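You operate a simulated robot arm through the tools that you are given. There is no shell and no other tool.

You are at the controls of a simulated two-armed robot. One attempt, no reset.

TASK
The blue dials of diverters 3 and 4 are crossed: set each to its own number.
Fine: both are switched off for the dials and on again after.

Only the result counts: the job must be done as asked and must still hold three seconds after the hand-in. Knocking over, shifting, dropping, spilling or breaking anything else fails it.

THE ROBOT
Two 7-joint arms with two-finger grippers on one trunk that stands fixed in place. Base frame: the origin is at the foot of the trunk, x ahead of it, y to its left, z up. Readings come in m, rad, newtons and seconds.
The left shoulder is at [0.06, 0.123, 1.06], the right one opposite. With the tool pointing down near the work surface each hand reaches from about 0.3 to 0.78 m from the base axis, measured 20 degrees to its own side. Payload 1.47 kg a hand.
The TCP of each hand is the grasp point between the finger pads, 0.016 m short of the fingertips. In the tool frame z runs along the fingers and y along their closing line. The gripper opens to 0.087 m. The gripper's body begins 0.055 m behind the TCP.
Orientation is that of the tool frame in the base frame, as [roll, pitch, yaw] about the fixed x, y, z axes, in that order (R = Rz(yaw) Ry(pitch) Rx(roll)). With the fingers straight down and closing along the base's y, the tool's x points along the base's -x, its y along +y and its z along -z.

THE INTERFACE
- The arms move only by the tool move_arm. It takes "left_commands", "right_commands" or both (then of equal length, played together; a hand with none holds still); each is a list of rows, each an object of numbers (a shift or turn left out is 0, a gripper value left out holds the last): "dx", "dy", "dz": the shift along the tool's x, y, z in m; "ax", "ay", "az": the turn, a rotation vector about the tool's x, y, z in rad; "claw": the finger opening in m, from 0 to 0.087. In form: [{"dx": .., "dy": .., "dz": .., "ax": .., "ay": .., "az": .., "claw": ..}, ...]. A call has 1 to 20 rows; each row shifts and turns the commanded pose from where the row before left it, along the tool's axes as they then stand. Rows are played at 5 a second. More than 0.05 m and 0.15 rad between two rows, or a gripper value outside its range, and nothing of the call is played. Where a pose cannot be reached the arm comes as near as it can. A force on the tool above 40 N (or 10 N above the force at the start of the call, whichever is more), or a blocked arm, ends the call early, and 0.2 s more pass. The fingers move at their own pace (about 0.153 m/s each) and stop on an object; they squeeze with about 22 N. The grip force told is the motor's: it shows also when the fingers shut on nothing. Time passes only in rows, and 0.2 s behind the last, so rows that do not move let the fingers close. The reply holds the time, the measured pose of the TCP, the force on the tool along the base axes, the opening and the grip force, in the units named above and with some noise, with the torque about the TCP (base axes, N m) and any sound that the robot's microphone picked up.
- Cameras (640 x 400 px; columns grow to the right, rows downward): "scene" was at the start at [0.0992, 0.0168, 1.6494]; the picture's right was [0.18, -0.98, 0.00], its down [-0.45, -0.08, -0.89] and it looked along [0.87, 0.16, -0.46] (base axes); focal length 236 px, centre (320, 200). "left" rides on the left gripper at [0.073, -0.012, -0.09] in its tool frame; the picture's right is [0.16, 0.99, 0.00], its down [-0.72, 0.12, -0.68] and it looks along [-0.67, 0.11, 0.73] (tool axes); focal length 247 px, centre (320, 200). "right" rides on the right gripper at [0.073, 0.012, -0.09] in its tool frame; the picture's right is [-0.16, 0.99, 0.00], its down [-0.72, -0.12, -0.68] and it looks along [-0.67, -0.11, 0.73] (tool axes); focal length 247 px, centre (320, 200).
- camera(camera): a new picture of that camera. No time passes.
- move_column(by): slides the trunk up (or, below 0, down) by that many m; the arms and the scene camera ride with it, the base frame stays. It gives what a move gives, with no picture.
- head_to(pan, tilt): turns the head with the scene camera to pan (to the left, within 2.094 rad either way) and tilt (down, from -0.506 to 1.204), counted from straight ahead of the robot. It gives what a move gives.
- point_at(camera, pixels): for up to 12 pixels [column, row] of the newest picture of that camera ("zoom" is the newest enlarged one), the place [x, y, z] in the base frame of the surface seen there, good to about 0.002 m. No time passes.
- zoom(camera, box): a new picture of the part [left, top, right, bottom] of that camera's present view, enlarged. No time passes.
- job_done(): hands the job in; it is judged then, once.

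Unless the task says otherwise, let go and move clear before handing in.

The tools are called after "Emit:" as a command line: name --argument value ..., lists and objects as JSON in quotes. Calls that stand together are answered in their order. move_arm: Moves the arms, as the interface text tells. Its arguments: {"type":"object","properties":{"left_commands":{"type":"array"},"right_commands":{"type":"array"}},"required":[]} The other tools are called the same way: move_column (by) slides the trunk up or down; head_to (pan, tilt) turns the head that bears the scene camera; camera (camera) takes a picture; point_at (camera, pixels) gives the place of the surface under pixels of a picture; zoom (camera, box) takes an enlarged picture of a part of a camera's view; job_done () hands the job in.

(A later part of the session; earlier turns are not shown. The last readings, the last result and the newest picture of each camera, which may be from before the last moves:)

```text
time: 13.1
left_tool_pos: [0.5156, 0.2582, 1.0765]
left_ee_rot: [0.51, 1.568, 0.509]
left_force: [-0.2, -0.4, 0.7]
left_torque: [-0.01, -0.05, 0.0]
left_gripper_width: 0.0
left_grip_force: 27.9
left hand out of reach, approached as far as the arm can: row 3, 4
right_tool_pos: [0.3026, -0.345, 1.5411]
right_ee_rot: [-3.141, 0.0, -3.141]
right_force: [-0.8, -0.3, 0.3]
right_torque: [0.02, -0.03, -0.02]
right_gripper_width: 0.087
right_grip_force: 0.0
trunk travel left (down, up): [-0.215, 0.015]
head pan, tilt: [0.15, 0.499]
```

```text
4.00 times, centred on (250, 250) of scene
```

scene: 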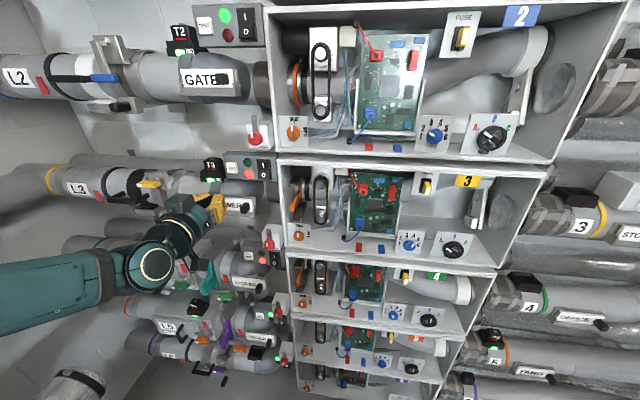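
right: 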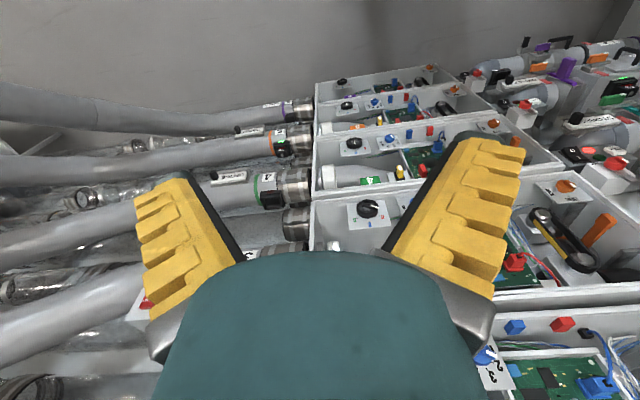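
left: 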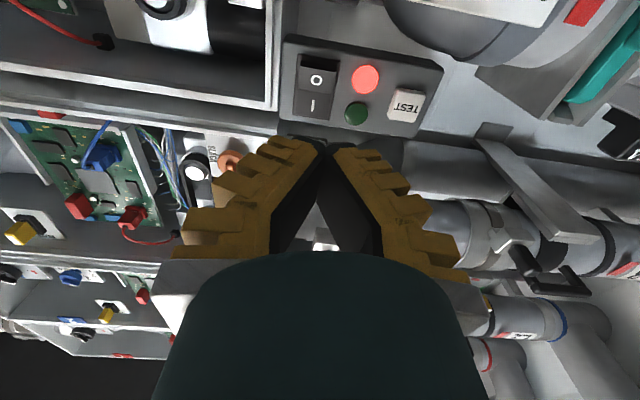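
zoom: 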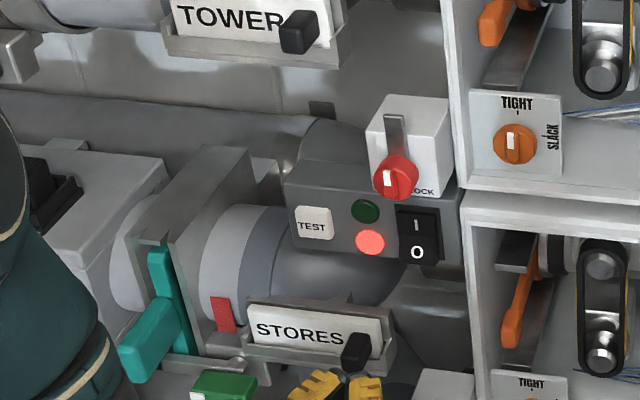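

The hand is at [0.516, 0.258, 1.077], lined up with panel 4. I'll advance to just short of the rocker and check alignment.

Emit:
move_arm --left_commands '[{"dx": 0.005, "dy": -0.005, "dz": 0.03}, {"dz": 0.03}, {"dz": 0.03}, {"dz": 0.012}, {}]'

Emit:
camera --camera "left"

Emit:
zoom --camera "scene" --box '[180, 200, 320, 300]'

```text
time: 14.2
left_tool_pos: [0.6188, 0.2527, 1.0707]
left_ee_rot: [-0.577, 1.57, -0.578]
left_force: [-0.1, 0.1, 0.1]
left_torque: [-0.01, -0.02, 0.0]
left_gripper_width: 0.0
left_grip_force: 28.0
right_tool_pos: [0.3039, -0.3445, 1.5402]
right_ee_rot: [-3.141, -0.001, -3.141]
right_force: [-0.4, -0.2, -0.1]
right_torque: [0.06, 0.02, 0.04]
right_gripper_width: 0.0872
right_grip_force: 0.0
trunk travel left (down, up): [-0.215, 0.015]
head pan, tilt: [0.15, 0.499]
```

```text
taken
```

left: 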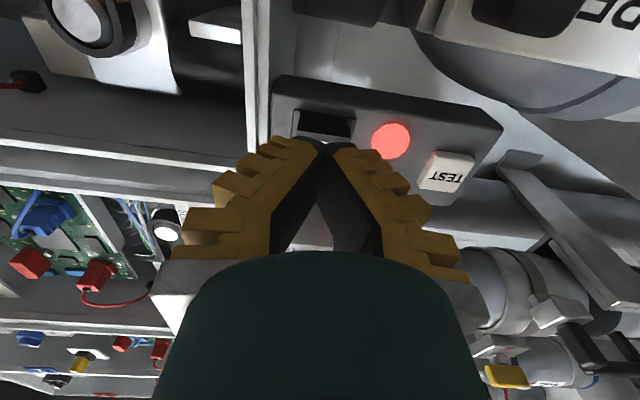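

```text
4.00 times, centred on (250, 250) of scene
```

zoom: 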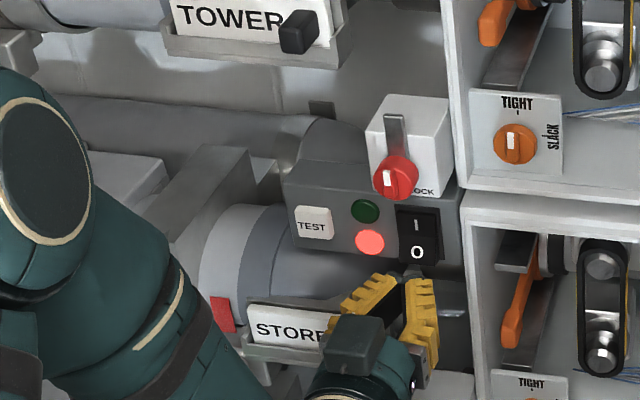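

The fingertips sit just under the O half, as they did for panel 3. I'll press in small steps.

Emit:
move_arm --left_commands '[{"dz": 0.012}, {"dz": 0.012}, {"dz": 0.004}, {"dz": 0.004}, {"dz": 0.004}, {"dz": 0.003}, {}]'

Emit:
zoom --camera "scene" --box '[180, 200, 320, 300]'

```text
time: 15.8
left_tool_pos: [0.6569, 0.2535, 1.0679]
left_ee_rot: [-2.459, 1.57, -2.462]
left_force: [-0.4, -0.1, 1.1]
left_torque: [-0.02, 0.03, 0.0]
left_gripper_width: 0.0001
left_grip_force: 28.0
right_tool_pos: [0.3027, -0.3443, 1.5408]
right_ee_rot: [3.14, 0.0, 3.141]
right_force: [-0.1, 0.0, 0.6]
right_torque: [0.0, -0.02, 0.04]
right_gripper_width: 0.0868
right_grip_force: 0.0
trunk travel left (down, up): [-0.215, 0.015]
head pan, tilt: [0.15, 0.499]
```

```text
4.00 times, centred on (250, 250) of scene
```

zoom: 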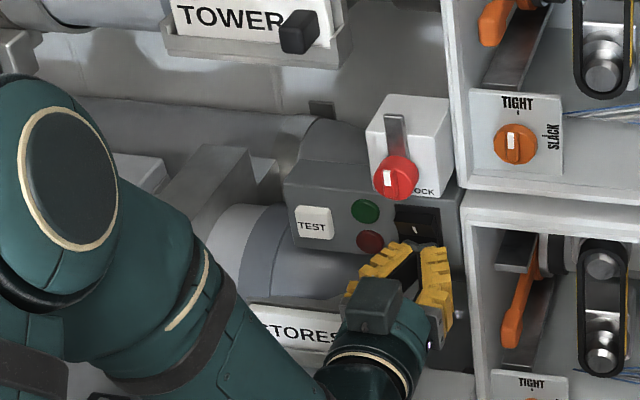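

Panel 4 now has both lamps dark and I sticking out: off. I'll retract the left hand and swing the right hand forward toward dial 3.

Emit:
move_arm --left_commands '[{"dz": -0.02}, {"dz": -0.03}, {"dz": -0.04}, {"dz": -0.04}, {"dz": -0.02}, {}, {}, {}, {}, {}, {}, {}]' --right_commands '[{"dx": -0.0179, "dz": 0.0219, "dy": 0.016, "ay": -0.1428, "claw": 0.06}, {"dx": -0.0146, "dz": 0.0242, "dy": 0.016, "ay": -0.1428}, {"dx": -0.011, "dz": 0.0261, "dy": 0.016, "ay": -0.1428}, {"dx": -0.0072, "dz": 0.0274, "dy": 0.016, "ay": -0.1428}, {"dx": -0.0032, "dz": 0.0281, "dy": 0.016, "ay": -0.1428}, {"dx": 0.0008, "dz": 0.0283, "dy": 0.016, "ay": -0.1428}, {"dx": 0.0048, "dz": 0.0279, "dy": 0.016, "ay": -0.1428}, {"dx": 0.0087, "dz": 0.0269, "dy": 0.016, "ay": -0.1428}, {"dx": 0.0125, "dz": 0.0254, "dy": 0.016, "ay": -0.1428}, {"dx": 0.016, "dz": 0.0233, "dy": 0.016, "ay": -0.1428}, {"dx": 0.0191, "dz": 0.0208, "dy": 0.016, "ay": -0.1428}, {}]'

Emit:
head_to --pan 0.0 --tilt 0.55

Emit:
camera --camera "scene"

Emit:
camera --camera "right"

```text
time: 18.4
left_tool_pos: [0.5092, 0.2503, 1.0706]
left_ee_rot: [1.89, 1.569, 1.891]
left_force: [-0.2, -0.1, 0.1]
left_torque: [-0.03, -0.02, 0.04]
left_gripper_width: 0.0
left_grip_force: 28.7
right_tool_pos: [0.5127, -0.1729, 1.3048]
right_ee_rot: [1.942, 1.565, 1.941]
right_force: [-0.6, -1.4, 0.5]
right_torque: [-0.02, -0.06, 0.07]
right_gripper_width: 0.0646
right_grip_force: 3.2
right hand out of reach, approached as far as the arm can: row 10, 11
trunk travel left (down, up): [-0.215, 0.015]
head pan, tilt: [0.15, 0.499]
```

```text
time: 19.1
left_tool_pos: [0.5074, 0.2541, 1.0697]
left_ee_rot: [1.381, 1.57, 1.381]
left_force: [0.2, 0.8, -0.9]
left_torque: [0.0, -0.01, 0.0]
left_gripper_width: 0.0001
left_grip_force: 28.3
right_tool_pos: [0.5119, -0.1666, 1.3057]
right_ee_rot: [0.325, 1.571, 0.324]
right_force: [1.0, 0.3, 1.2]
right_torque: [0.02, -0.01, 0.01]
right_gripper_width: 0.0648
right_grip_force: 3.7
trunk travel left (down, up): [-0.215, 0.015]
head pan, tilt: [0.0, 0.55]
```

```text
taken
```

scene: 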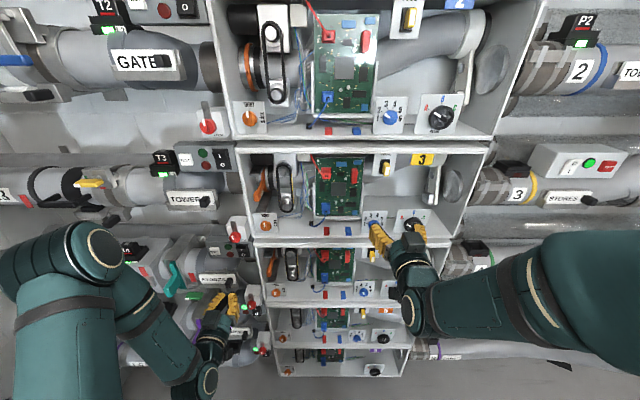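

```text
taken
```

right: 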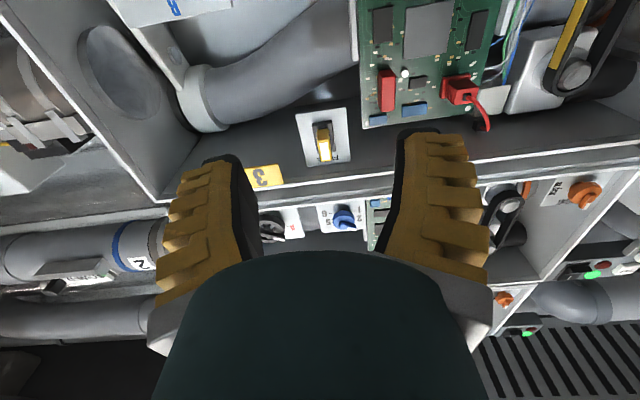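

Both hands point forward. I'll check panel 2's lamps (edge of view), and view dial 3 from the right hand after lowering it.

Emit:
zoom --camera "scene" --box '[80, 0, 260, 110]'

Emit:
move_arm --right_commands '[{"dx": 0.035}, {"dx": 0.035}, {"dx": 0.03}, {}]'

Emit:
camera --camera "right"

Emit:
zoom --camera "right" --box '[240, 60, 400, 160]'

Emit:
zoom --camera "scene" --box '[340, 190, 460, 300]'

```text
3.56 times, centred on (170, 55) of scene
```

zoom: 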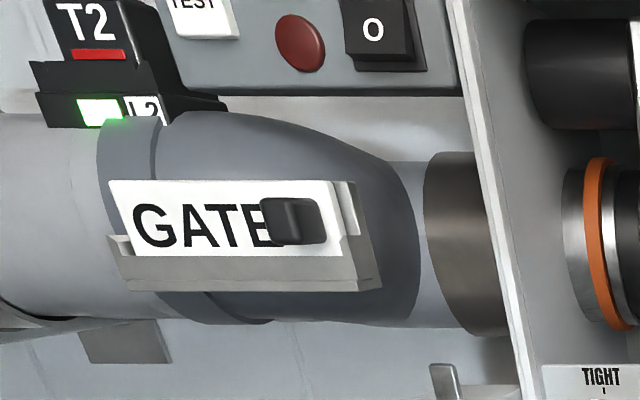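

```text
time: 20.1
left_tool_pos: [0.5064, 0.2517, 1.0714]
left_ee_rot: [1.16, 1.57, 1.159]
left_force: [0.9, -0.2, 1.1]
left_torque: [-0.03, 0.0, 0.03]
left_gripper_width: 0.0
left_grip_force: 27.6
right_tool_pos: [0.5259, -0.1683, 1.2079]
right_ee_rot: [1.243, 1.569, 1.241]
right_force: [0.1, -0.3, 0.1]
right_torque: [0.03, 0.01, 0.07]
right_gripper_width: 0.0649
right_grip_force: 2.8
right hand out of reach, approached as far as the arm can: row 1, 2
trunk travel left (down, up): [-0.215, 0.015]
head pan, tilt: [0.0, 0.55]
```

```text
taken
```

right: 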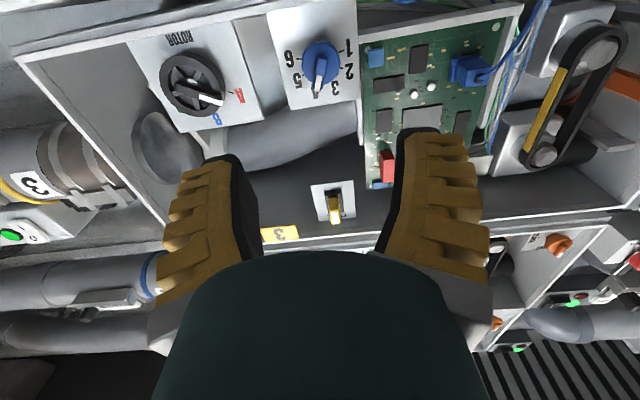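

```text
4.00 times, centred on (320, 110) of right
```

zoom: 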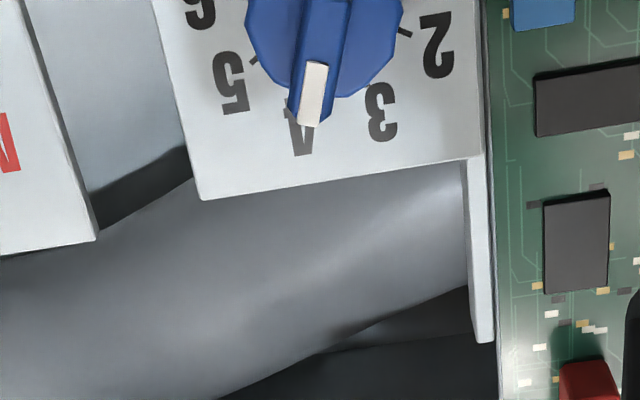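

```text
3.64 times, centred on (400, 245) of scene
```

zoom: 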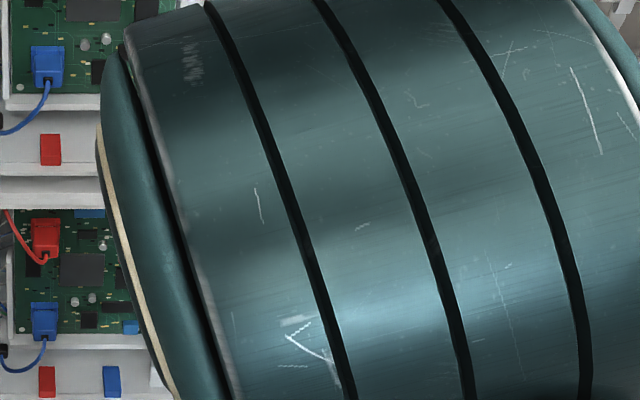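

From below, dial 3's white mark clearly points at 4 (right camera 318,82). I'll measure the knob and ticks for centring.

Emit:
zoom --camera "right" --box '[260, 0, 380, 110]'

Emit:
point_at --camera "right" --pixels '[[318, 87], [322, 48], [303, 62], [340, 62], [320, 66], [350, 43], [289, 55], [300, 85], [268, 40], [355, 20], [361, 97], [288, 109]]'

```text
3.64 times, centred on (320, 55) of right
```

zoom: 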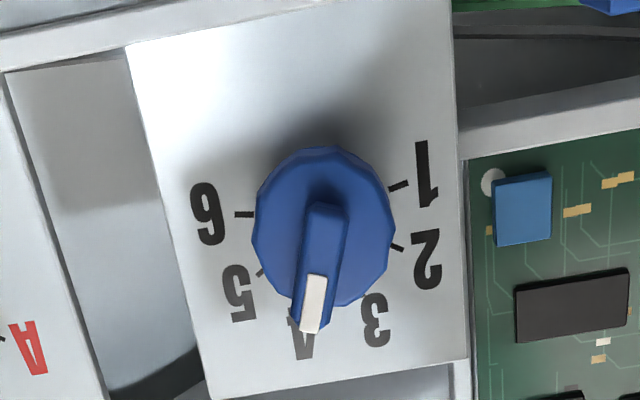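

```text
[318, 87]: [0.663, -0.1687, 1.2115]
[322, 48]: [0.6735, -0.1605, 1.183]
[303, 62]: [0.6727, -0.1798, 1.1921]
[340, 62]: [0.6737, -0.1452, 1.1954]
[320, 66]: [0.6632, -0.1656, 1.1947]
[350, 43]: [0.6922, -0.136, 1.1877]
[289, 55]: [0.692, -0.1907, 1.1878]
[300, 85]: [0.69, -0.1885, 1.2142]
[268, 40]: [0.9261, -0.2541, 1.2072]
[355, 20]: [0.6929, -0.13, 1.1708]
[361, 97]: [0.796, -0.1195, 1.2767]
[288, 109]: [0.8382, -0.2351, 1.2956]
```

I'll sample the knob more finely to get its centre and the ridge direction.

Emit:
point_at --camera "zoom" --pixels '[[325, 152], [325, 165], [325, 180], [258, 215], [390, 225], [348, 300], [280, 280], [375, 275], [330, 210], [312, 325], [275, 170], [380, 175]]'

Emit:
point_at --camera "zoom" --pixels '[[243, 214], [399, 185], [398, 247], [262, 271], [368, 298], [303, 290], [340, 285], [310, 210], [345, 215], [420, 175], [205, 213], [345, 250]]'

```text
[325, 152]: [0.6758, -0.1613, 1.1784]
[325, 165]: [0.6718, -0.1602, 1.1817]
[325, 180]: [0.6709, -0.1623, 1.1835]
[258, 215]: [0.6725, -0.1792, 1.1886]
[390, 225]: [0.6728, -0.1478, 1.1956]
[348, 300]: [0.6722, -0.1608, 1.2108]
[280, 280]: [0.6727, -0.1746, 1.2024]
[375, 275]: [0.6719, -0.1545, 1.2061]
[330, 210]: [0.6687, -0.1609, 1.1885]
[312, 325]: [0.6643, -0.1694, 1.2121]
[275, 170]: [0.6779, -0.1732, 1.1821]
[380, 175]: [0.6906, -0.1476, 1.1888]
```

```text
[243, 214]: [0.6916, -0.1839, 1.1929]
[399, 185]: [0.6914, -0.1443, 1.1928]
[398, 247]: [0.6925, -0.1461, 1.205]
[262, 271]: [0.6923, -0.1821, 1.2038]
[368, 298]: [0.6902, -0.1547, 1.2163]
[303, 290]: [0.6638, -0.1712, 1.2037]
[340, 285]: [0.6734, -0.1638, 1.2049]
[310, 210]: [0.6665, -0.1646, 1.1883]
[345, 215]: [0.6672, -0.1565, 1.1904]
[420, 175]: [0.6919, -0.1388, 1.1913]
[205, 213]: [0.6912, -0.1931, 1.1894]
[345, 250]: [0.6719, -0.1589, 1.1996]
```

Fits give a knob centre of about (y -0.1635, z 1.197) and a 40° spacing, with the ridge now at 70° (mark "4"). I'll centre the hand, turn it +20° so the pads straddle the ridge, and approach to just short of it.

Emit:
move_arm --right_commands '[{"dx": 0.011, "dy": 0.005, "dz": 0.02}, {"dz": 0.02, "az": 0.1163, "claw": 0.04}, {"dz": 0.02, "az": 0.1163}, {"dz": 0.025, "az": 0.1163}, {}, {}]'

Emit:
camera --camera "right"

```text
time: 21.6
left_tool_pos: [0.5084, 0.2534, 1.0699]
left_ee_rot: [2.167, 1.571, 2.167]
left_force: [-0.1, 0.1, 0.2]
left_torque: [0.02, -0.01, 0.0]
left_gripper_width: 0.0001
left_grip_force: 28.0
right_tool_pos: [0.6064, -0.1627, 1.1979]
right_ee_rot: [1.574, 1.222, 1.573]
right_force: [-0.6, 0.5, 0.2]
right_torque: [-0.05, 0.02, 0.03]
right_gripper_width: 0.0457
right_grip_force: 3.6
trunk travel left (down, up): [-0.215, 0.015]
head pan, tilt: [0.0, 0.55]
```

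```text
taken
```

right: 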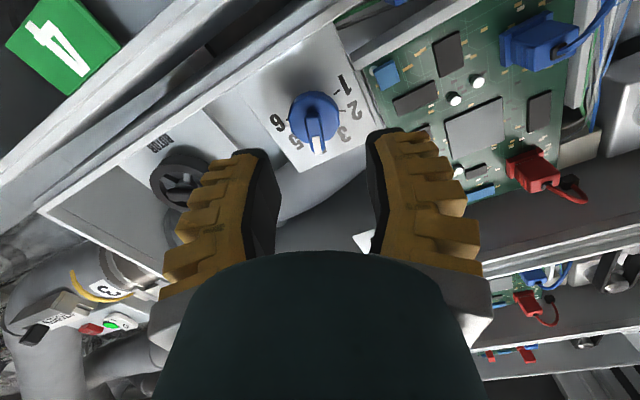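

The ridge stands upright between the fingers (316,130; finger gap centre about 317). I'll advance so the tips flank the ridge and close.

Emit:
move_arm --right_commands '[{"dz": 0.02}, {"dz": 0.015}, {"dz": 0.01}, {"dz": 0.003}, {}]'

Emit:
camera --camera "right"

```text
time: 22.8
left_tool_pos: [0.5065, 0.2533, 1.0707]
left_ee_rot: [1.973, 1.569, 1.971]
left_force: [0.2, 0.4, 0.3]
left_torque: [0.01, 0.0, 0.01]
left_gripper_width: 0.0001
left_grip_force: 28.1
right_tool_pos: [0.6563, -0.1623, 1.1968]
right_ee_rot: [1.574, 1.221, 1.573]
right_force: [0.1, -0.3, 0.6]
right_torque: [0.0, 0.0, -0.01]
right_gripper_width: 0.0458
right_grip_force: 3.9
trunk travel left (down, up): [-0.215, 0.015]
head pan, tilt: [0.0, 0.55]
```

```text
taken
```

right: 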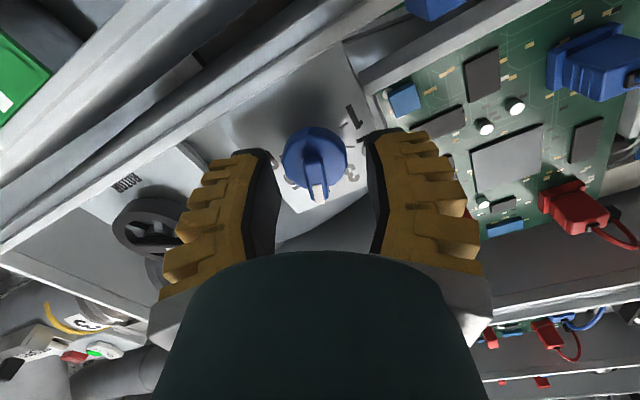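

The tips are at x about 0.672, right at the disc face. I'll back off 2 mm so only the ridge is gripped, and close.

Emit:
move_arm --right_commands '[{"dz": -0.002}, {"claw": 0.02}, {"claw": 0.0}, {}, {}]'

Emit:
camera --camera "right"

```text
time: 23.9
left_tool_pos: [0.5067, 0.2509, 1.0706]
left_ee_rot: [1.009, 1.568, 1.01]
left_force: [-0.1, 0.7, -0.1]
left_torque: [-0.02, 0.01, 0.01]
left_gripper_width: 0.0
left_grip_force: 28.4
right_tool_pos: [0.6526, -0.1653, 1.1974]
right_ee_rot: [1.58, 1.222, 1.576]
right_force: [-15.5, -10.3, -9.4]
right_torque: [-0.02, 0.09, -0.16]
right_gripper_width: 0.0059
right_grip_force: 30.3
trunk travel left (down, up): [-0.215, 0.015]
head pan, tilt: [0.0, 0.55]
```

```text
taken
```

right: 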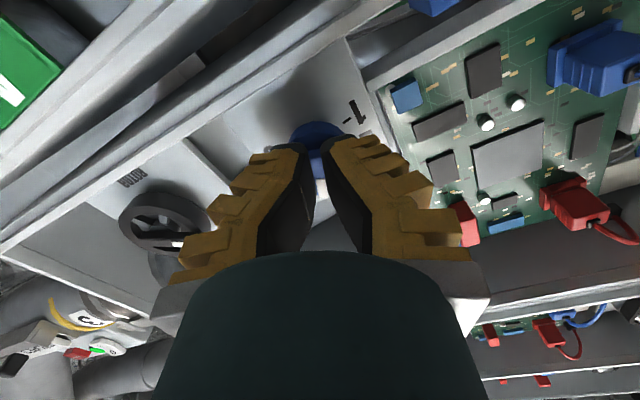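

The ridge is gripped (opening 5.9 mm). Now I'll ease back 1 mm and turn counter-clockwise 40° toward 3.

Emit:
move_arm --right_commands '[{"dz": -0.001}, {"az": -0.1}, {"az": -0.12}, {"az": -0.12}, {"az": -0.12}, {"az": -0.12}, {"az": -0.12}, {}, {}]'

Emit:
camera --camera "right"

```text
time: 25.9
left_tool_pos: [0.5069, 0.2525, 1.0711]
left_ee_rot: [1.375, 1.568, 1.376]
left_force: [0.5, -0.2, -0.6]
left_torque: [0.0, -0.03, 0.01]
left_gripper_width: 0.0
left_grip_force: 28.5
right_tool_pos: [0.6538, -0.1646, 1.1963]
right_ee_rot: [-1.582, 1.222, -1.583]
right_force: [-17.8, -8.3, -22.9]
right_torque: [0.0, 0.26, -0.1]
right_gripper_width: 0.0062
right_grip_force: 29.3
trunk travel left (down, up): [-0.215, 0.015]
head pan, tilt: [0.0, 0.55]
```

```text
taken
```

right: 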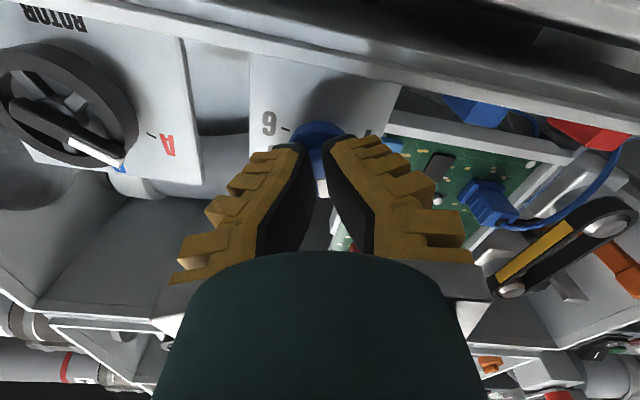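

The hand turned to -20° with the ridge still held. I'll open the fingers and back off to check the dial.

Emit:
move_arm --right_commands '[{"claw": 0.045}, {}, {"dz": -0.02}, {"dz": -0.03}, {}]'

Emit:
camera --camera "right"

Emit:
zoom --camera "right" --box '[240, 50, 420, 170]'

```text
time: 27.1
left_tool_pos: [0.5069, 0.2535, 1.0699]
left_ee_rot: [-0.852, 1.568, -0.85]
left_force: [0.6, 1.3, -0.7]
left_torque: [0.02, 0.0, -0.01]
left_gripper_width: 0.0
left_grip_force: 28.3
right_tool_pos: [0.6079, -0.1622, 1.1969]
right_ee_rot: [-1.57, 1.219, -1.57]
right_force: [0.3, 0.1, -0.2]
right_torque: [-0.01, -0.01, 0.05]
right_gripper_width: 0.0506
right_grip_force: 3.9
trunk travel left (down, up): [-0.215, 0.015]
head pan, tilt: [0.0, 0.55]
```

```text
taken
```

right: 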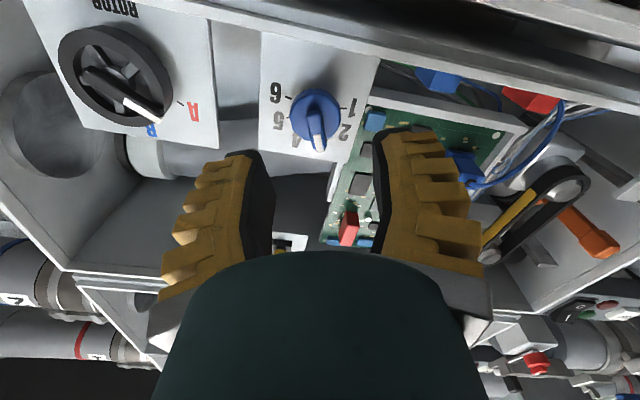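

```text
3.33 times, centred on (330, 110) of right
```

zoom: 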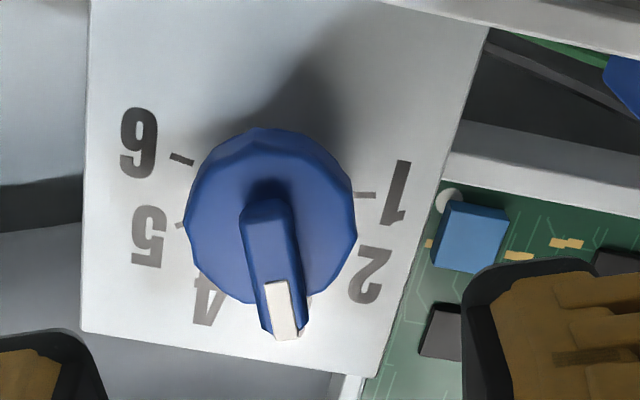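

The mark now covers 3 (zoom 283,310), with 4 and 2 visible either side. I'll measure the ridge angle to confirm.

Emit:
point_at --camera "zoom" --pixels '[[262, 212], [290, 332], [250, 270], [292, 255], [275, 160], [200, 215], [345, 225], [368, 194], [182, 158]]'

Emit:
move_arm --right_commands '[{"dz": -0.04}, {"dz": -0.04, "az": 0.1163}, {"dz": -0.02, "az": 0.1163}, {"az": 0.1163}, {}]'

Emit:
camera --camera "right"

Emit:
zoom --camera "right" --box '[240, 40, 400, 140]'

```text
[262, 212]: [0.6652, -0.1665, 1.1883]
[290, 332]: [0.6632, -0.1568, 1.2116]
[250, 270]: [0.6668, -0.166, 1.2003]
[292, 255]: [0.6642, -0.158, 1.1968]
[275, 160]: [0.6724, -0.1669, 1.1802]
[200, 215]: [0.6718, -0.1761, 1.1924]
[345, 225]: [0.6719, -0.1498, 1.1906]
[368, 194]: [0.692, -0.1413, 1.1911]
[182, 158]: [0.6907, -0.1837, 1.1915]
```

```text
time: 28.4
left_tool_pos: [0.5072, 0.2544, 1.0705]
left_ee_rot: [-0.69, 1.57, -0.692]
left_force: [0.0, -0.4, 0.9]
left_torque: [0.03, 0.02, -0.02]
left_gripper_width: 0.0
left_grip_force: 27.6
right_tool_pos: [0.5257, -0.1604, 1.198]
right_ee_rot: [-1.93, 1.569, -1.929]
right_force: [0.0, -0.7, 0.8]
right_torque: [0.02, -0.01, -0.03]
right_gripper_width: 0.0504
right_grip_force: 4.0
right hand out of reach, approached as far as the arm can: row 3
trunk travel left (down, up): [-0.215, 0.015]
head pan, tilt: [0.0, 0.55]
```

```text
taken
```

right: 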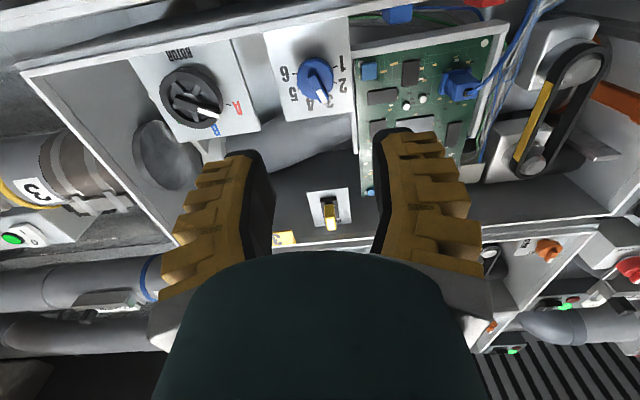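

```text
4.00 times, centred on (320, 90) of right
```

zoom: 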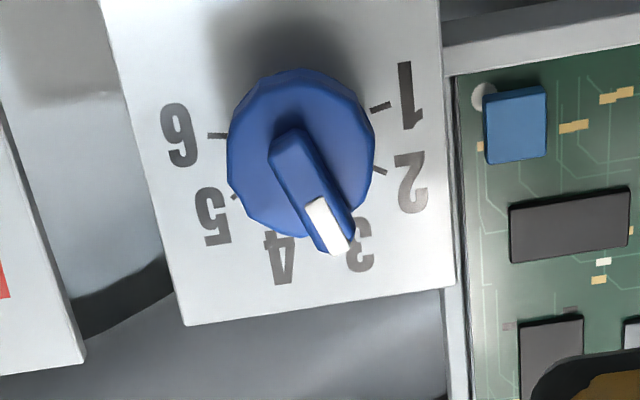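

Dial 3's ridge now lies at about 112°, which is position 3. Next I'll lower the right hand to dial 4 at a safe distance.

Emit:
move_arm --right_commands '[{"dx": 0.04}, {"dx": 0.04}, {"dx": 0.04}, {"dx": 0.04}, {"dx": 0.04}, {"dx": 0.04}, {"dx": 0.04}, {"dx": 0.035, "dy": -0.003}, {}]'

Emit:
camera --camera "right"

Emit:
zoom --camera "right" --box '[240, 40, 400, 140]'

Emit:
camera --camera "scene"

```text
time: 30.4
left_tool_pos: [0.5072, 0.2533, 1.0691]
left_ee_rot: [-1.354, 1.571, -1.354]
left_force: [0.8, -0.2, -0.5]
left_torque: [0.0, 0.02, 0.01]
left_gripper_width: 0.0
left_grip_force: 28.6
right_tool_pos: [0.5189, -0.0845, 1.0158]
right_ee_rot: [-2.007, 1.567, -2.006]
right_force: [-0.4, -0.2, -0.4]
right_torque: [-0.03, -0.01, 0.01]
right_gripper_width: 0.0505
right_grip_force: 4.1
right hand out of reach, approached as far as the arm can: row 4, 5, 6, 7, 8
trunk travel left (down, up): [-0.215, 0.015]
head pan, tilt: [0.0, 0.55]
```

```text
taken
```

right: 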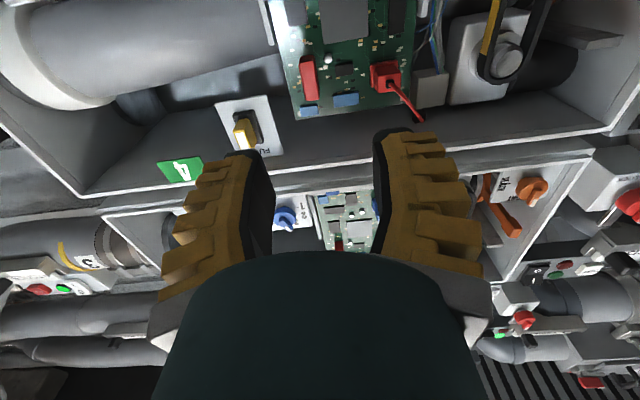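

```text
4.00 times, centred on (320, 90) of right
```

zoom: 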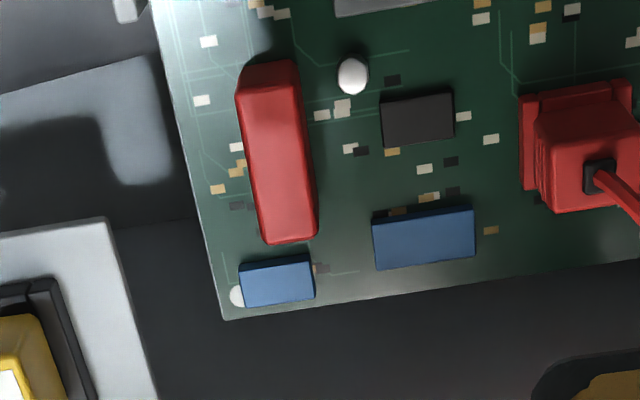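

```text
taken
```

scene: 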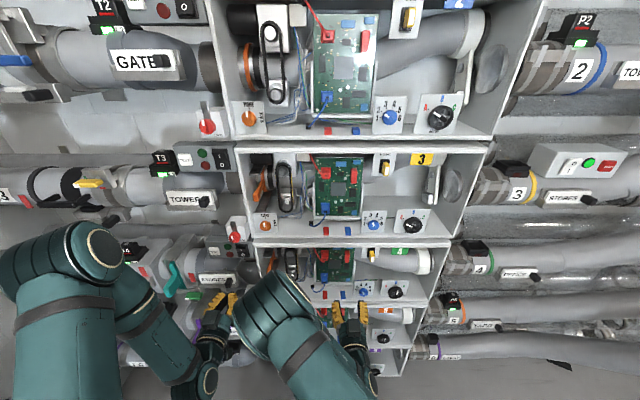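

The right arm ran out of reach going down (now at y -0.085, z 1.016, elbow inward). I'll go back up to where it worked and lower the trunk instead; the left hand is in free space.

Emit:
move_arm --right_commands '[{"dx": -0.03, "dy": -0.015, "dz": 0.01}, {"dx": -0.03, "dy": -0.015, "dz": 0.01}, {"dx": -0.03, "dy": -0.015, "dz": 0.01}, {"dx": -0.03, "dy": -0.015, "dz": 0.005}, {"dx": -0.03, "dy": -0.015}, {"dx": -0.03}, {}]'

Emit:
camera --camera "scene"

```text
time: 31.9
left_tool_pos: [0.5077, 0.2533, 1.0699]
left_ee_rot: [2.452, 1.57, 2.45]
left_force: [0.8, -0.4, 0.5]
left_torque: [-0.02, -0.01, 0.0]
left_gripper_width: 0.0001
left_grip_force: 27.9
right_tool_pos: [0.5498, -0.1598, 1.1923]
right_ee_rot: [-1.954, 1.566, -1.954]
right_force: [0.9, -1.0, 0.2]
right_torque: [0.0, 0.01, 0.04]
right_gripper_width: 0.0505
right_grip_force: 4.3
trunk travel left (down, up): [-0.215, 0.015]
head pan, tilt: [0.0, 0.55]
```

```text
taken
```

scene: 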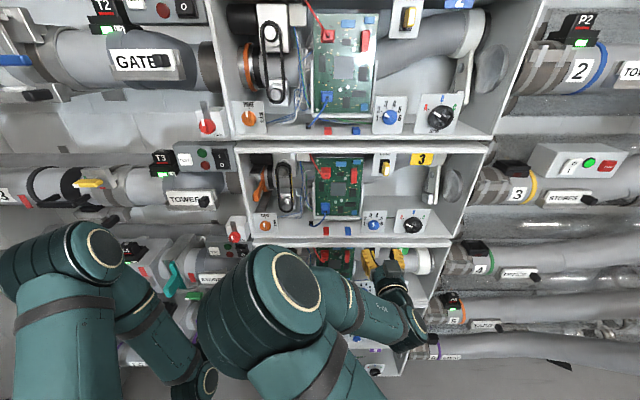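

The right elbow has swung inward toward the middle (275,290). I'll check how far it is from the left arm before lowering the trunk.

Emit:
point_at --camera "scene" --pixels '[[280, 280], [205, 310], [240, 380], [400, 320], [150, 310], [200, 380], [90, 250], [60, 330]]'

Emit:
zoom --camera "scene" --box '[340, 190, 460, 300]'

```text
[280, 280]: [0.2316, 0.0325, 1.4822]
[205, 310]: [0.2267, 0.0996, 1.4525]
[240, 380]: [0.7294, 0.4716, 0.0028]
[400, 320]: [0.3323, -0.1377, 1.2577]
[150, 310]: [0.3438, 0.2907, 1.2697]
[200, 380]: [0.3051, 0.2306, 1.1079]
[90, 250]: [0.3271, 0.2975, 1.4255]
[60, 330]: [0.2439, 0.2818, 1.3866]
```

```text
3.64 times, centred on (400, 245) of scene
```

zoom: 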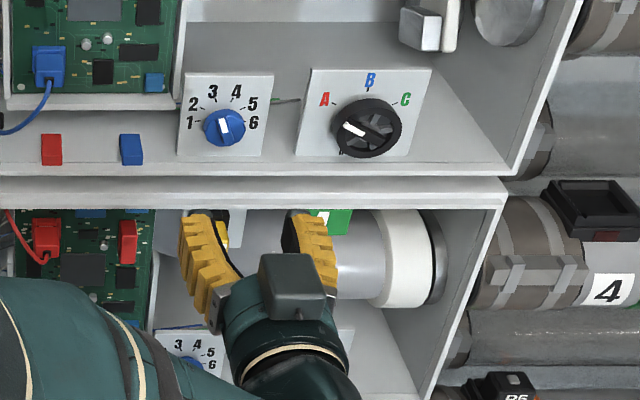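

The right elbow (y up to about 0.10) is well clear of the left arm (y ≥ 0.23), and lowering the trunk keeps them apart. I'll slide it down in two steps.

Emit:
move_column --by -0.1

Emit:
move_column --by -0.11

Emit:
camera --camera "scene"

Emit:
camera --camera "right"

```text
time: 33.3
left_tool_pos: [0.5078, 0.2526, 0.9711]
left_ee_rot: [1.111, 1.571, 1.112]
left_force: [0.3, -0.2, -0.4]
left_torque: [0.01, 0.0, 0.0]
left_gripper_width: 0.0
left_grip_force: 28.7
right_tool_pos: [0.5493, -0.1586, 1.0929]
right_ee_rot: [-1.596, 1.566, -1.595]
right_force: [0.0, 0.1, -0.1]
right_torque: [0.01, -0.03, 0.01]
right_gripper_width: 0.0506
right_grip_force: 3.8
trunk travel left (down, up): [-0.115, 0.115]
head pan, tilt: [0.0, 0.55]
```

```text
time: 34.7
left_tool_pos: [0.5071, 0.2531, 0.8605]
left_ee_rot: [1.129, 1.57, 1.128]
left_force: [0.2, 0.9, 0.5]
left_torque: [-0.01, -0.02, 0.05]
left_gripper_width: 0.0002
left_grip_force: 27.8
right_tool_pos: [0.5477, -0.1592, 0.9831]
right_ee_rot: [-1.606, 1.566, -1.605]
right_force: [-0.1, 0.2, 0.1]
right_torque: [-0.03, 0.01, 0.02]
right_gripper_width: 0.0504
right_grip_force: 4.0
trunk travel left (down, up): [-0.005, 0.225]
head pan, tilt: [0.0, 0.55]
```

```text
taken
```

scene: 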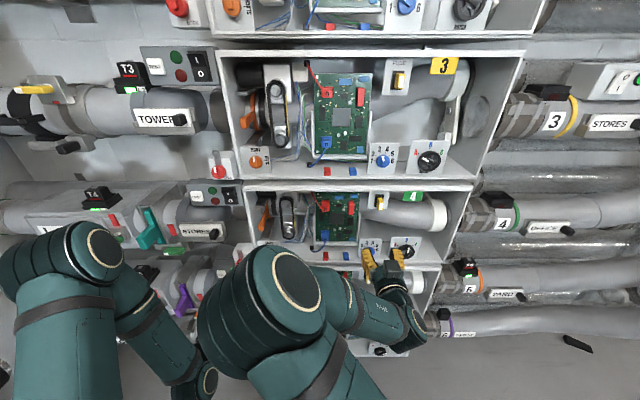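

```text
taken
```

right: 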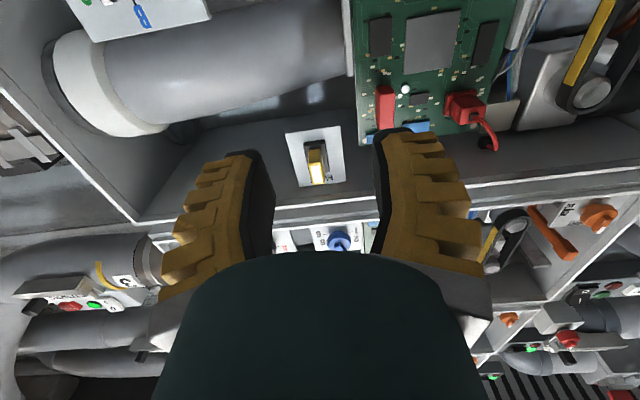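

The trunk went down fine. I'll move the right hand slightly forward and down toward dial 4 (y -0.1635, z 0.877).

Emit:
zoom --camera "scene" --box '[350, 130, 460, 200]'

Emit:
move_arm --right_commands '[{"dz": 0.03, "dy": -0.004}, {"dx": 0.03}, {"dx": 0.03}, {"dx": 0.03}, {}]'

Emit:
camera --camera "right"

Emit:
camera --camera "scene"

```text
5.71 times, centred on (405, 165) of scene
```

zoom: 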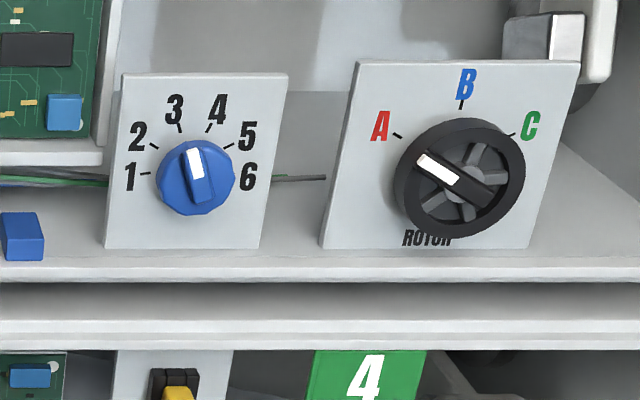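

```text
time: 35.9
left_tool_pos: [0.5058, 0.2528, 0.86]
left_ee_rot: [1.81, 1.571, 1.809]
left_force: [-0.7, 0.0, -0.4]
left_torque: [0.01, 0.0, -0.03]
left_gripper_width: 0.0
left_grip_force: 28.4
right_tool_pos: [0.5805, -0.1616, 0.8934]
right_ee_rot: [-1.581, 1.569, -1.581]
right_force: [-0.3, 0.6, 0.8]
right_torque: [0.02, -0.02, -0.02]
right_gripper_width: 0.0503
right_grip_force: 3.8
trunk travel left (down, up): [-0.005, 0.225]
head pan, tilt: [0.0, 0.55]
```

```text
taken
```

right: 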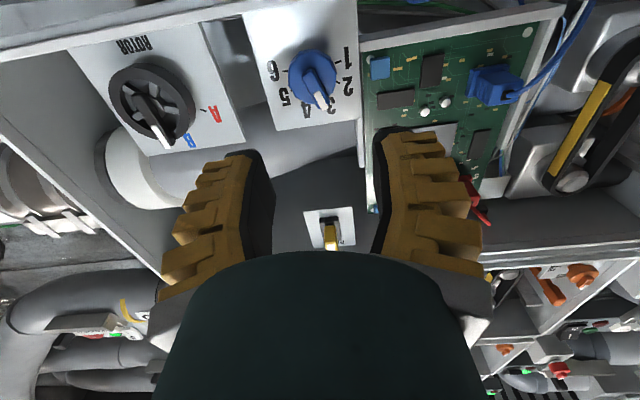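

```text
taken
```

scene: 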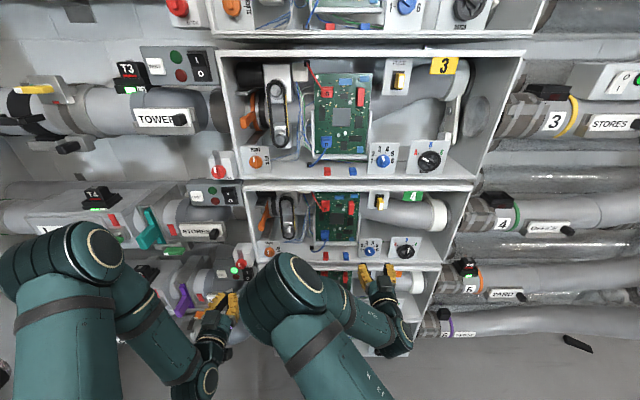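

Dial 3 clearly reads 3 and dial 4's mark sits at 3 (right camera 322,98). I'll measure dial 4's knob centre.

Emit:
zoom --camera "right" --box '[250, 20, 380, 130]'

Emit:
point_at --camera "right" --pixels '[[323, 105], [310, 75], [291, 73], [334, 78], [313, 50], [288, 67], [339, 63]]'

```text
3.64 times, centred on (315, 75) of right
```

zoom: 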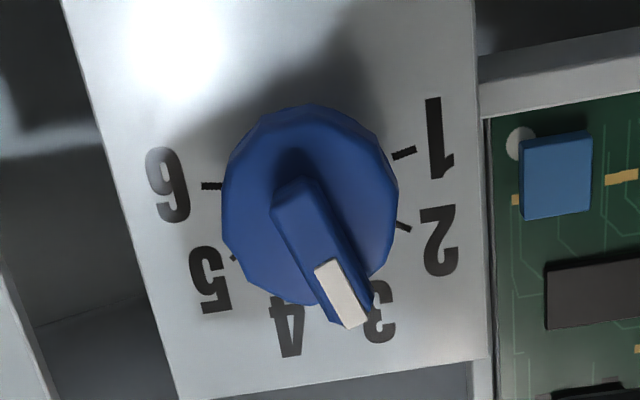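

```text
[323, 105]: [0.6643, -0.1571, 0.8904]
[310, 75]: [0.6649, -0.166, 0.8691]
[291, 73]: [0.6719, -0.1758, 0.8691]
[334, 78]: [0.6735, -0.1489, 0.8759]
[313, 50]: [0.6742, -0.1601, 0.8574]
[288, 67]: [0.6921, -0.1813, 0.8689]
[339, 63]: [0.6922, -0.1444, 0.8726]
```

Dial 4's centre is at about (y -0.163, z 0.877) with its ridge at about 112°. I'll centre, turn the hand -20°, and approach.

Emit:
move_arm --right_commands '[{"dx": 0.0165, "dy": -0.0018}, {"dz": 0.01, "az": -0.1163}, {"dz": 0.01, "az": -0.1163}, {"dz": 0.01, "az": -0.1163}, {}]'

Emit:
camera --camera "right"

```text
time: 37.1
left_tool_pos: [0.5068, 0.2543, 0.8599]
left_ee_rot: [-1.434, 1.57, -1.434]
left_force: [1.3, -0.1, 0.1]
left_torque: [0.01, 0.01, -0.01]
left_gripper_width: 0.0001
left_grip_force: 28.1
right_tool_pos: [0.6098, -0.1639, 0.8791]
right_ee_rot: [-1.577, 1.219, -1.578]
right_force: [-0.1, 0.4, 0.2]
right_torque: [0.01, -0.02, 0.02]
right_gripper_width: 0.0506
right_grip_force: 3.6
right hand out of reach, approached as far as the arm can: row 4
trunk travel left (down, up): [-0.005, 0.225]
head pan, tilt: [0.0, 0.55]
```

```text
taken
```

right: 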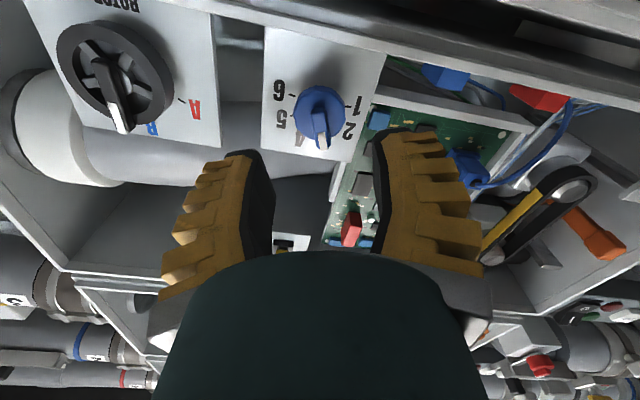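

The ridge is upright between the fingers and centred (320,130). I'll advance to flank it and close.

Emit:
move_arm --right_commands '[{"dz": 0.02, "dx": 0.001}, {"dz": 0.015, "dx": 0.0005}, {"dz": 0.008}, {}]'

Emit:
camera --camera "right"

```text
time: 38.1
left_tool_pos: [0.5072, 0.254, 0.8608]
left_ee_rot: [-1.355, 1.571, -1.354]
left_force: [0.5, -0.4, -0.2]
left_torque: [0.04, 0.03, -0.01]
left_gripper_width: 0.0
left_grip_force: 27.7
right_tool_pos: [0.6452, -0.1542, 0.8886]
right_ee_rot: [-1.574, 1.219, -1.574]
right_force: [0.0, 0.9, -1.0]
right_torque: [-0.02, 0.01, 0.0]
right_gripper_width: 0.0504
right_grip_force: 3.8
right hand out of reach, approached as far as the arm can: row 1, 2, 3
trunk travel left (down, up): [-0.005, 0.225]
head pan, tilt: [0.0, 0.55]
```

```text
taken
```

right: 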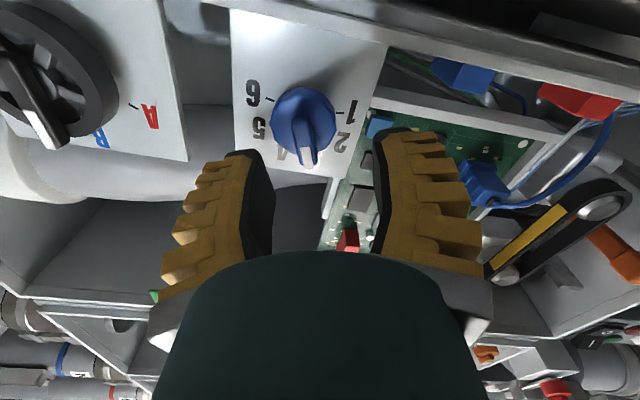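

The arm drifted off (y -0.154, z 0.889), a joint limit at this tilt. I'll back off, reduce the tilt to about -8°, re-centre and test the reach from there.

Emit:
move_arm --right_commands '[{"dz": -0.035}, {"az": 0.1}, {"az": 0.1}, {"dx": 0.0129, "dy": -0.0075}, {}]'

Emit:
camera --camera "right"

```text
time: 39.3
left_tool_pos: [0.506, 0.2536, 0.8602]
left_ee_rot: [2.071, 1.569, 2.07]
left_force: [0.7, -0.1, 0.4]
left_torque: [0.0, -0.02, 0.03]
left_gripper_width: 0.0
left_grip_force: 28.6
right_tool_pos: [0.6096, -0.1629, 0.8784]
right_ee_rot: [-1.582, 1.42, -1.58]
right_force: [-0.5, 0.5, -0.7]
right_torque: [0.02, -0.01, 0.0]
right_gripper_width: 0.0505
right_grip_force: 3.2
trunk travel left (down, up): [-0.005, 0.225]
head pan, tilt: [0.0, 0.55]
```

```text
taken
```

right: 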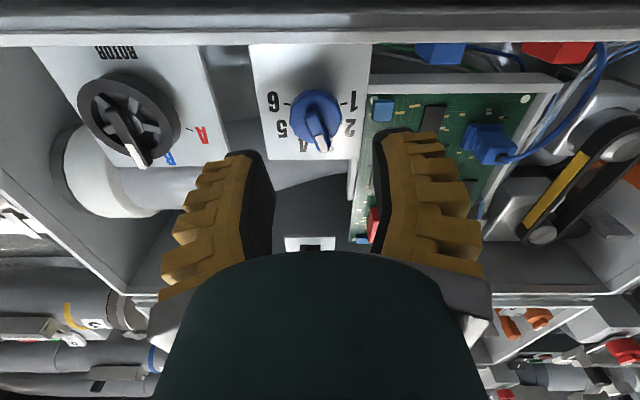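

Re-centred within reach at -8.6°. I'll advance and see whether it holds the line.

Emit:
move_arm --right_commands '[{"dz": 0.015, "dx": 0.001}, {"dz": 0.015}, {"dz": 0.013}, {}]'

Emit:
camera --camera "right"

```text
time: 40.3
left_tool_pos: [0.5071, 0.2535, 0.8602]
left_ee_rot: [1.832, 1.569, 1.832]
left_force: [-0.2, -0.1, 0.0]
left_torque: [0.0, -0.01, -0.03]
left_gripper_width: 0.0001
left_grip_force: 28.1
right_tool_pos: [0.6482, -0.1523, 0.8881]
right_ee_rot: [-1.582, 1.419, -1.583]
right_force: [-0.8, 0.0, 0.3]
right_torque: [0.0, -0.01, 0.0]
right_gripper_width: 0.0506
right_grip_force: 4.3
right hand out of reach, approached as far as the arm can: row 1, 2, 3
trunk travel left (down, up): [-0.005, 0.225]
head pan, tilt: [0.0, 0.55]
```

```text
taken
```

right: 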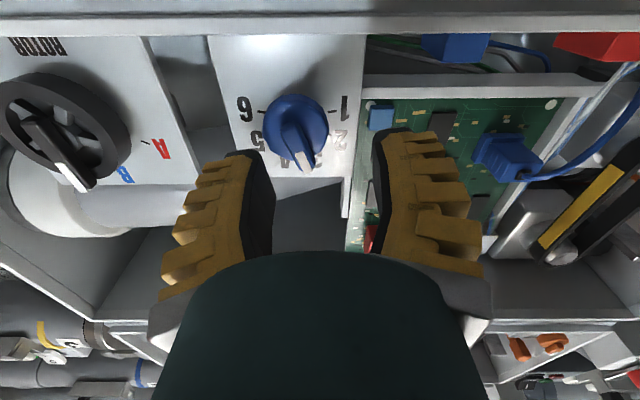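

At this depth the elbow-in posture can't hold dial 4's position. I'll retract and swing the hand out to the right and up, to bring the elbow outward again as it was for dial 3.

Emit:
move_arm --right_commands '[{"dz": -0.04}, {"dz": -0.04}, {"dz": -0.02, "az": -0.08, "dx": -0.03}, {"az": -0.07, "dx": -0.03, "dy": -0.03}, {"dx": -0.03, "dy": -0.04}, {"dx": -0.03, "dy": -0.04}, {"dx": -0.03, "dy": -0.04}, {"dx": -0.03, "dy": -0.04}, {"dx": -0.03, "dy": -0.04}, {"dy": -0.04}, {}]'

Emit:
camera --camera "scene"

```text
time: 42.7
left_tool_pos: [0.5074, 0.2524, 0.8599]
left_ee_rot: [1.756, 1.57, 1.756]
left_force: [-0.2, 0.4, 0.3]
left_torque: [-0.02, -0.01, 0.0]
left_gripper_width: 0.0
left_grip_force: 28.3
right_tool_pos: [0.5461, -0.3543, 1.1672]
right_ee_rot: [-1.577, 1.269, -1.575]
right_force: [-0.6, 0.5, 0.0]
right_torque: [0.01, -0.01, 0.06]
right_gripper_width: 0.0507
right_grip_force: 4.6
trunk travel left (down, up): [-0.005, 0.225]
head pan, tilt: [0.0, 0.55]
```

```text
taken
```

scene: 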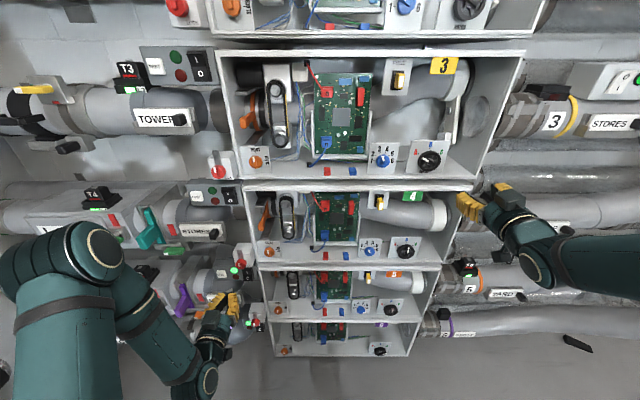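

The elbow is now out to the right again. I'll bring the hand diagonally down toward dial 4, halfway first, watching the posture.

Emit:
move_arm --right_commands '[{"dz": 0.02}, {"dz": 0.02}, {"dx": 0.0275, "dy": 0.0336, "dz": 0.002}, {"dx": 0.0275, "dy": 0.0336}, {"dx": 0.0275, "dy": 0.0336}, {"dx": 0.0275, "dy": 0.0336}, {}]'

Emit:
camera --camera "scene"

```text
time: 44.3
left_tool_pos: [0.5077, 0.2542, 0.8606]
left_ee_rot: [1.765, 1.571, 1.765]
left_force: [0.0, -0.3, 0.1]
left_torque: [0.01, 0.05, 0.0]
left_gripper_width: 0.0
left_grip_force: 28.4
right_tool_pos: [0.5895, -0.2595, 1.0226]
right_ee_rot: [-1.571, 1.269, -1.573]
right_force: [0.0, 0.0, -0.1]
right_torque: [0.02, 0.02, -0.01]
right_gripper_width: 0.0507
right_grip_force: 4.1
trunk travel left (down, up): [-0.005, 0.225]
head pan, tilt: [0.0, 0.55]
```

```text
taken
```

scene: 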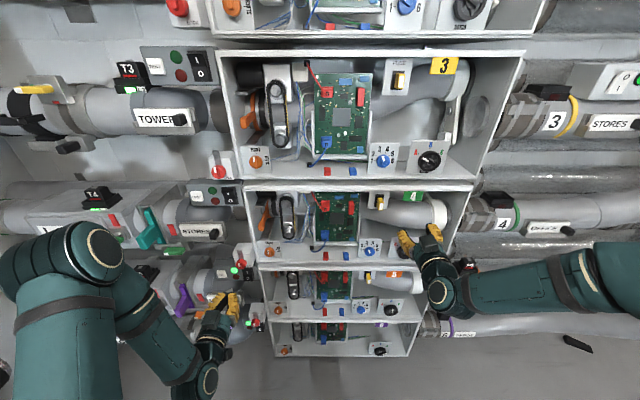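

The elbow stays out. I'll continue to the pre-grasp point in front of dial 4.

Emit:
move_arm --right_commands '[{"dx": 0.0276, "dy": 0.0337, "dz": 0.003}, {"dx": 0.0276, "dy": 0.0337, "dz": 0.004}, {"dx": 0.0276, "dy": 0.0337, "dz": 0.004}, {"dx": 0.0276, "dy": 0.0337, "dz": 0.004}, {"az": -0.047}, {}]'

Emit:
camera --camera "right"

Emit:
camera --camera "scene"

```text
time: 45.7
left_tool_pos: [0.5058, 0.2524, 0.86]
left_ee_rot: [1.444, 1.569, 1.443]
left_force: [0.4, -0.1, 0.2]
left_torque: [0.01, 0.02, 0.02]
left_gripper_width: 0.0
left_grip_force: 28.6
right_tool_pos: [0.606, -0.1606, 0.8785]
right_ee_rot: [-1.573, 1.222, -1.571]
right_force: [-0.2, 0.2, 0.5]
right_torque: [0.0, -0.01, 0.0]
right_gripper_width: 0.0506
right_grip_force: 3.4
trunk travel left (down, up): [-0.005, 0.225]
head pan, tilt: [0.0, 0.55]
```

```text
taken
```

right: 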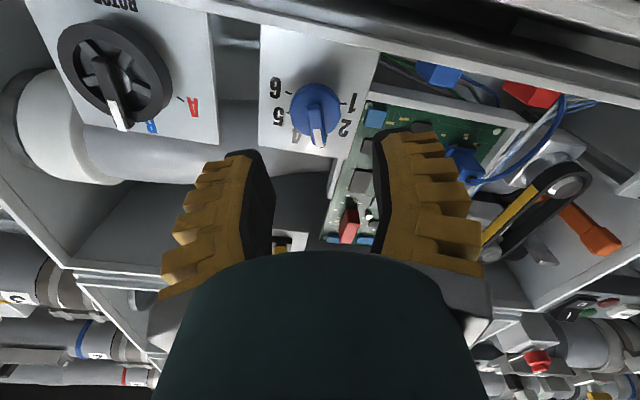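

```text
taken
```

scene: 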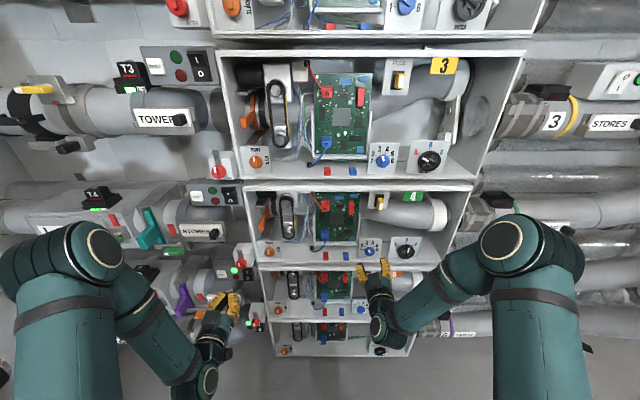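

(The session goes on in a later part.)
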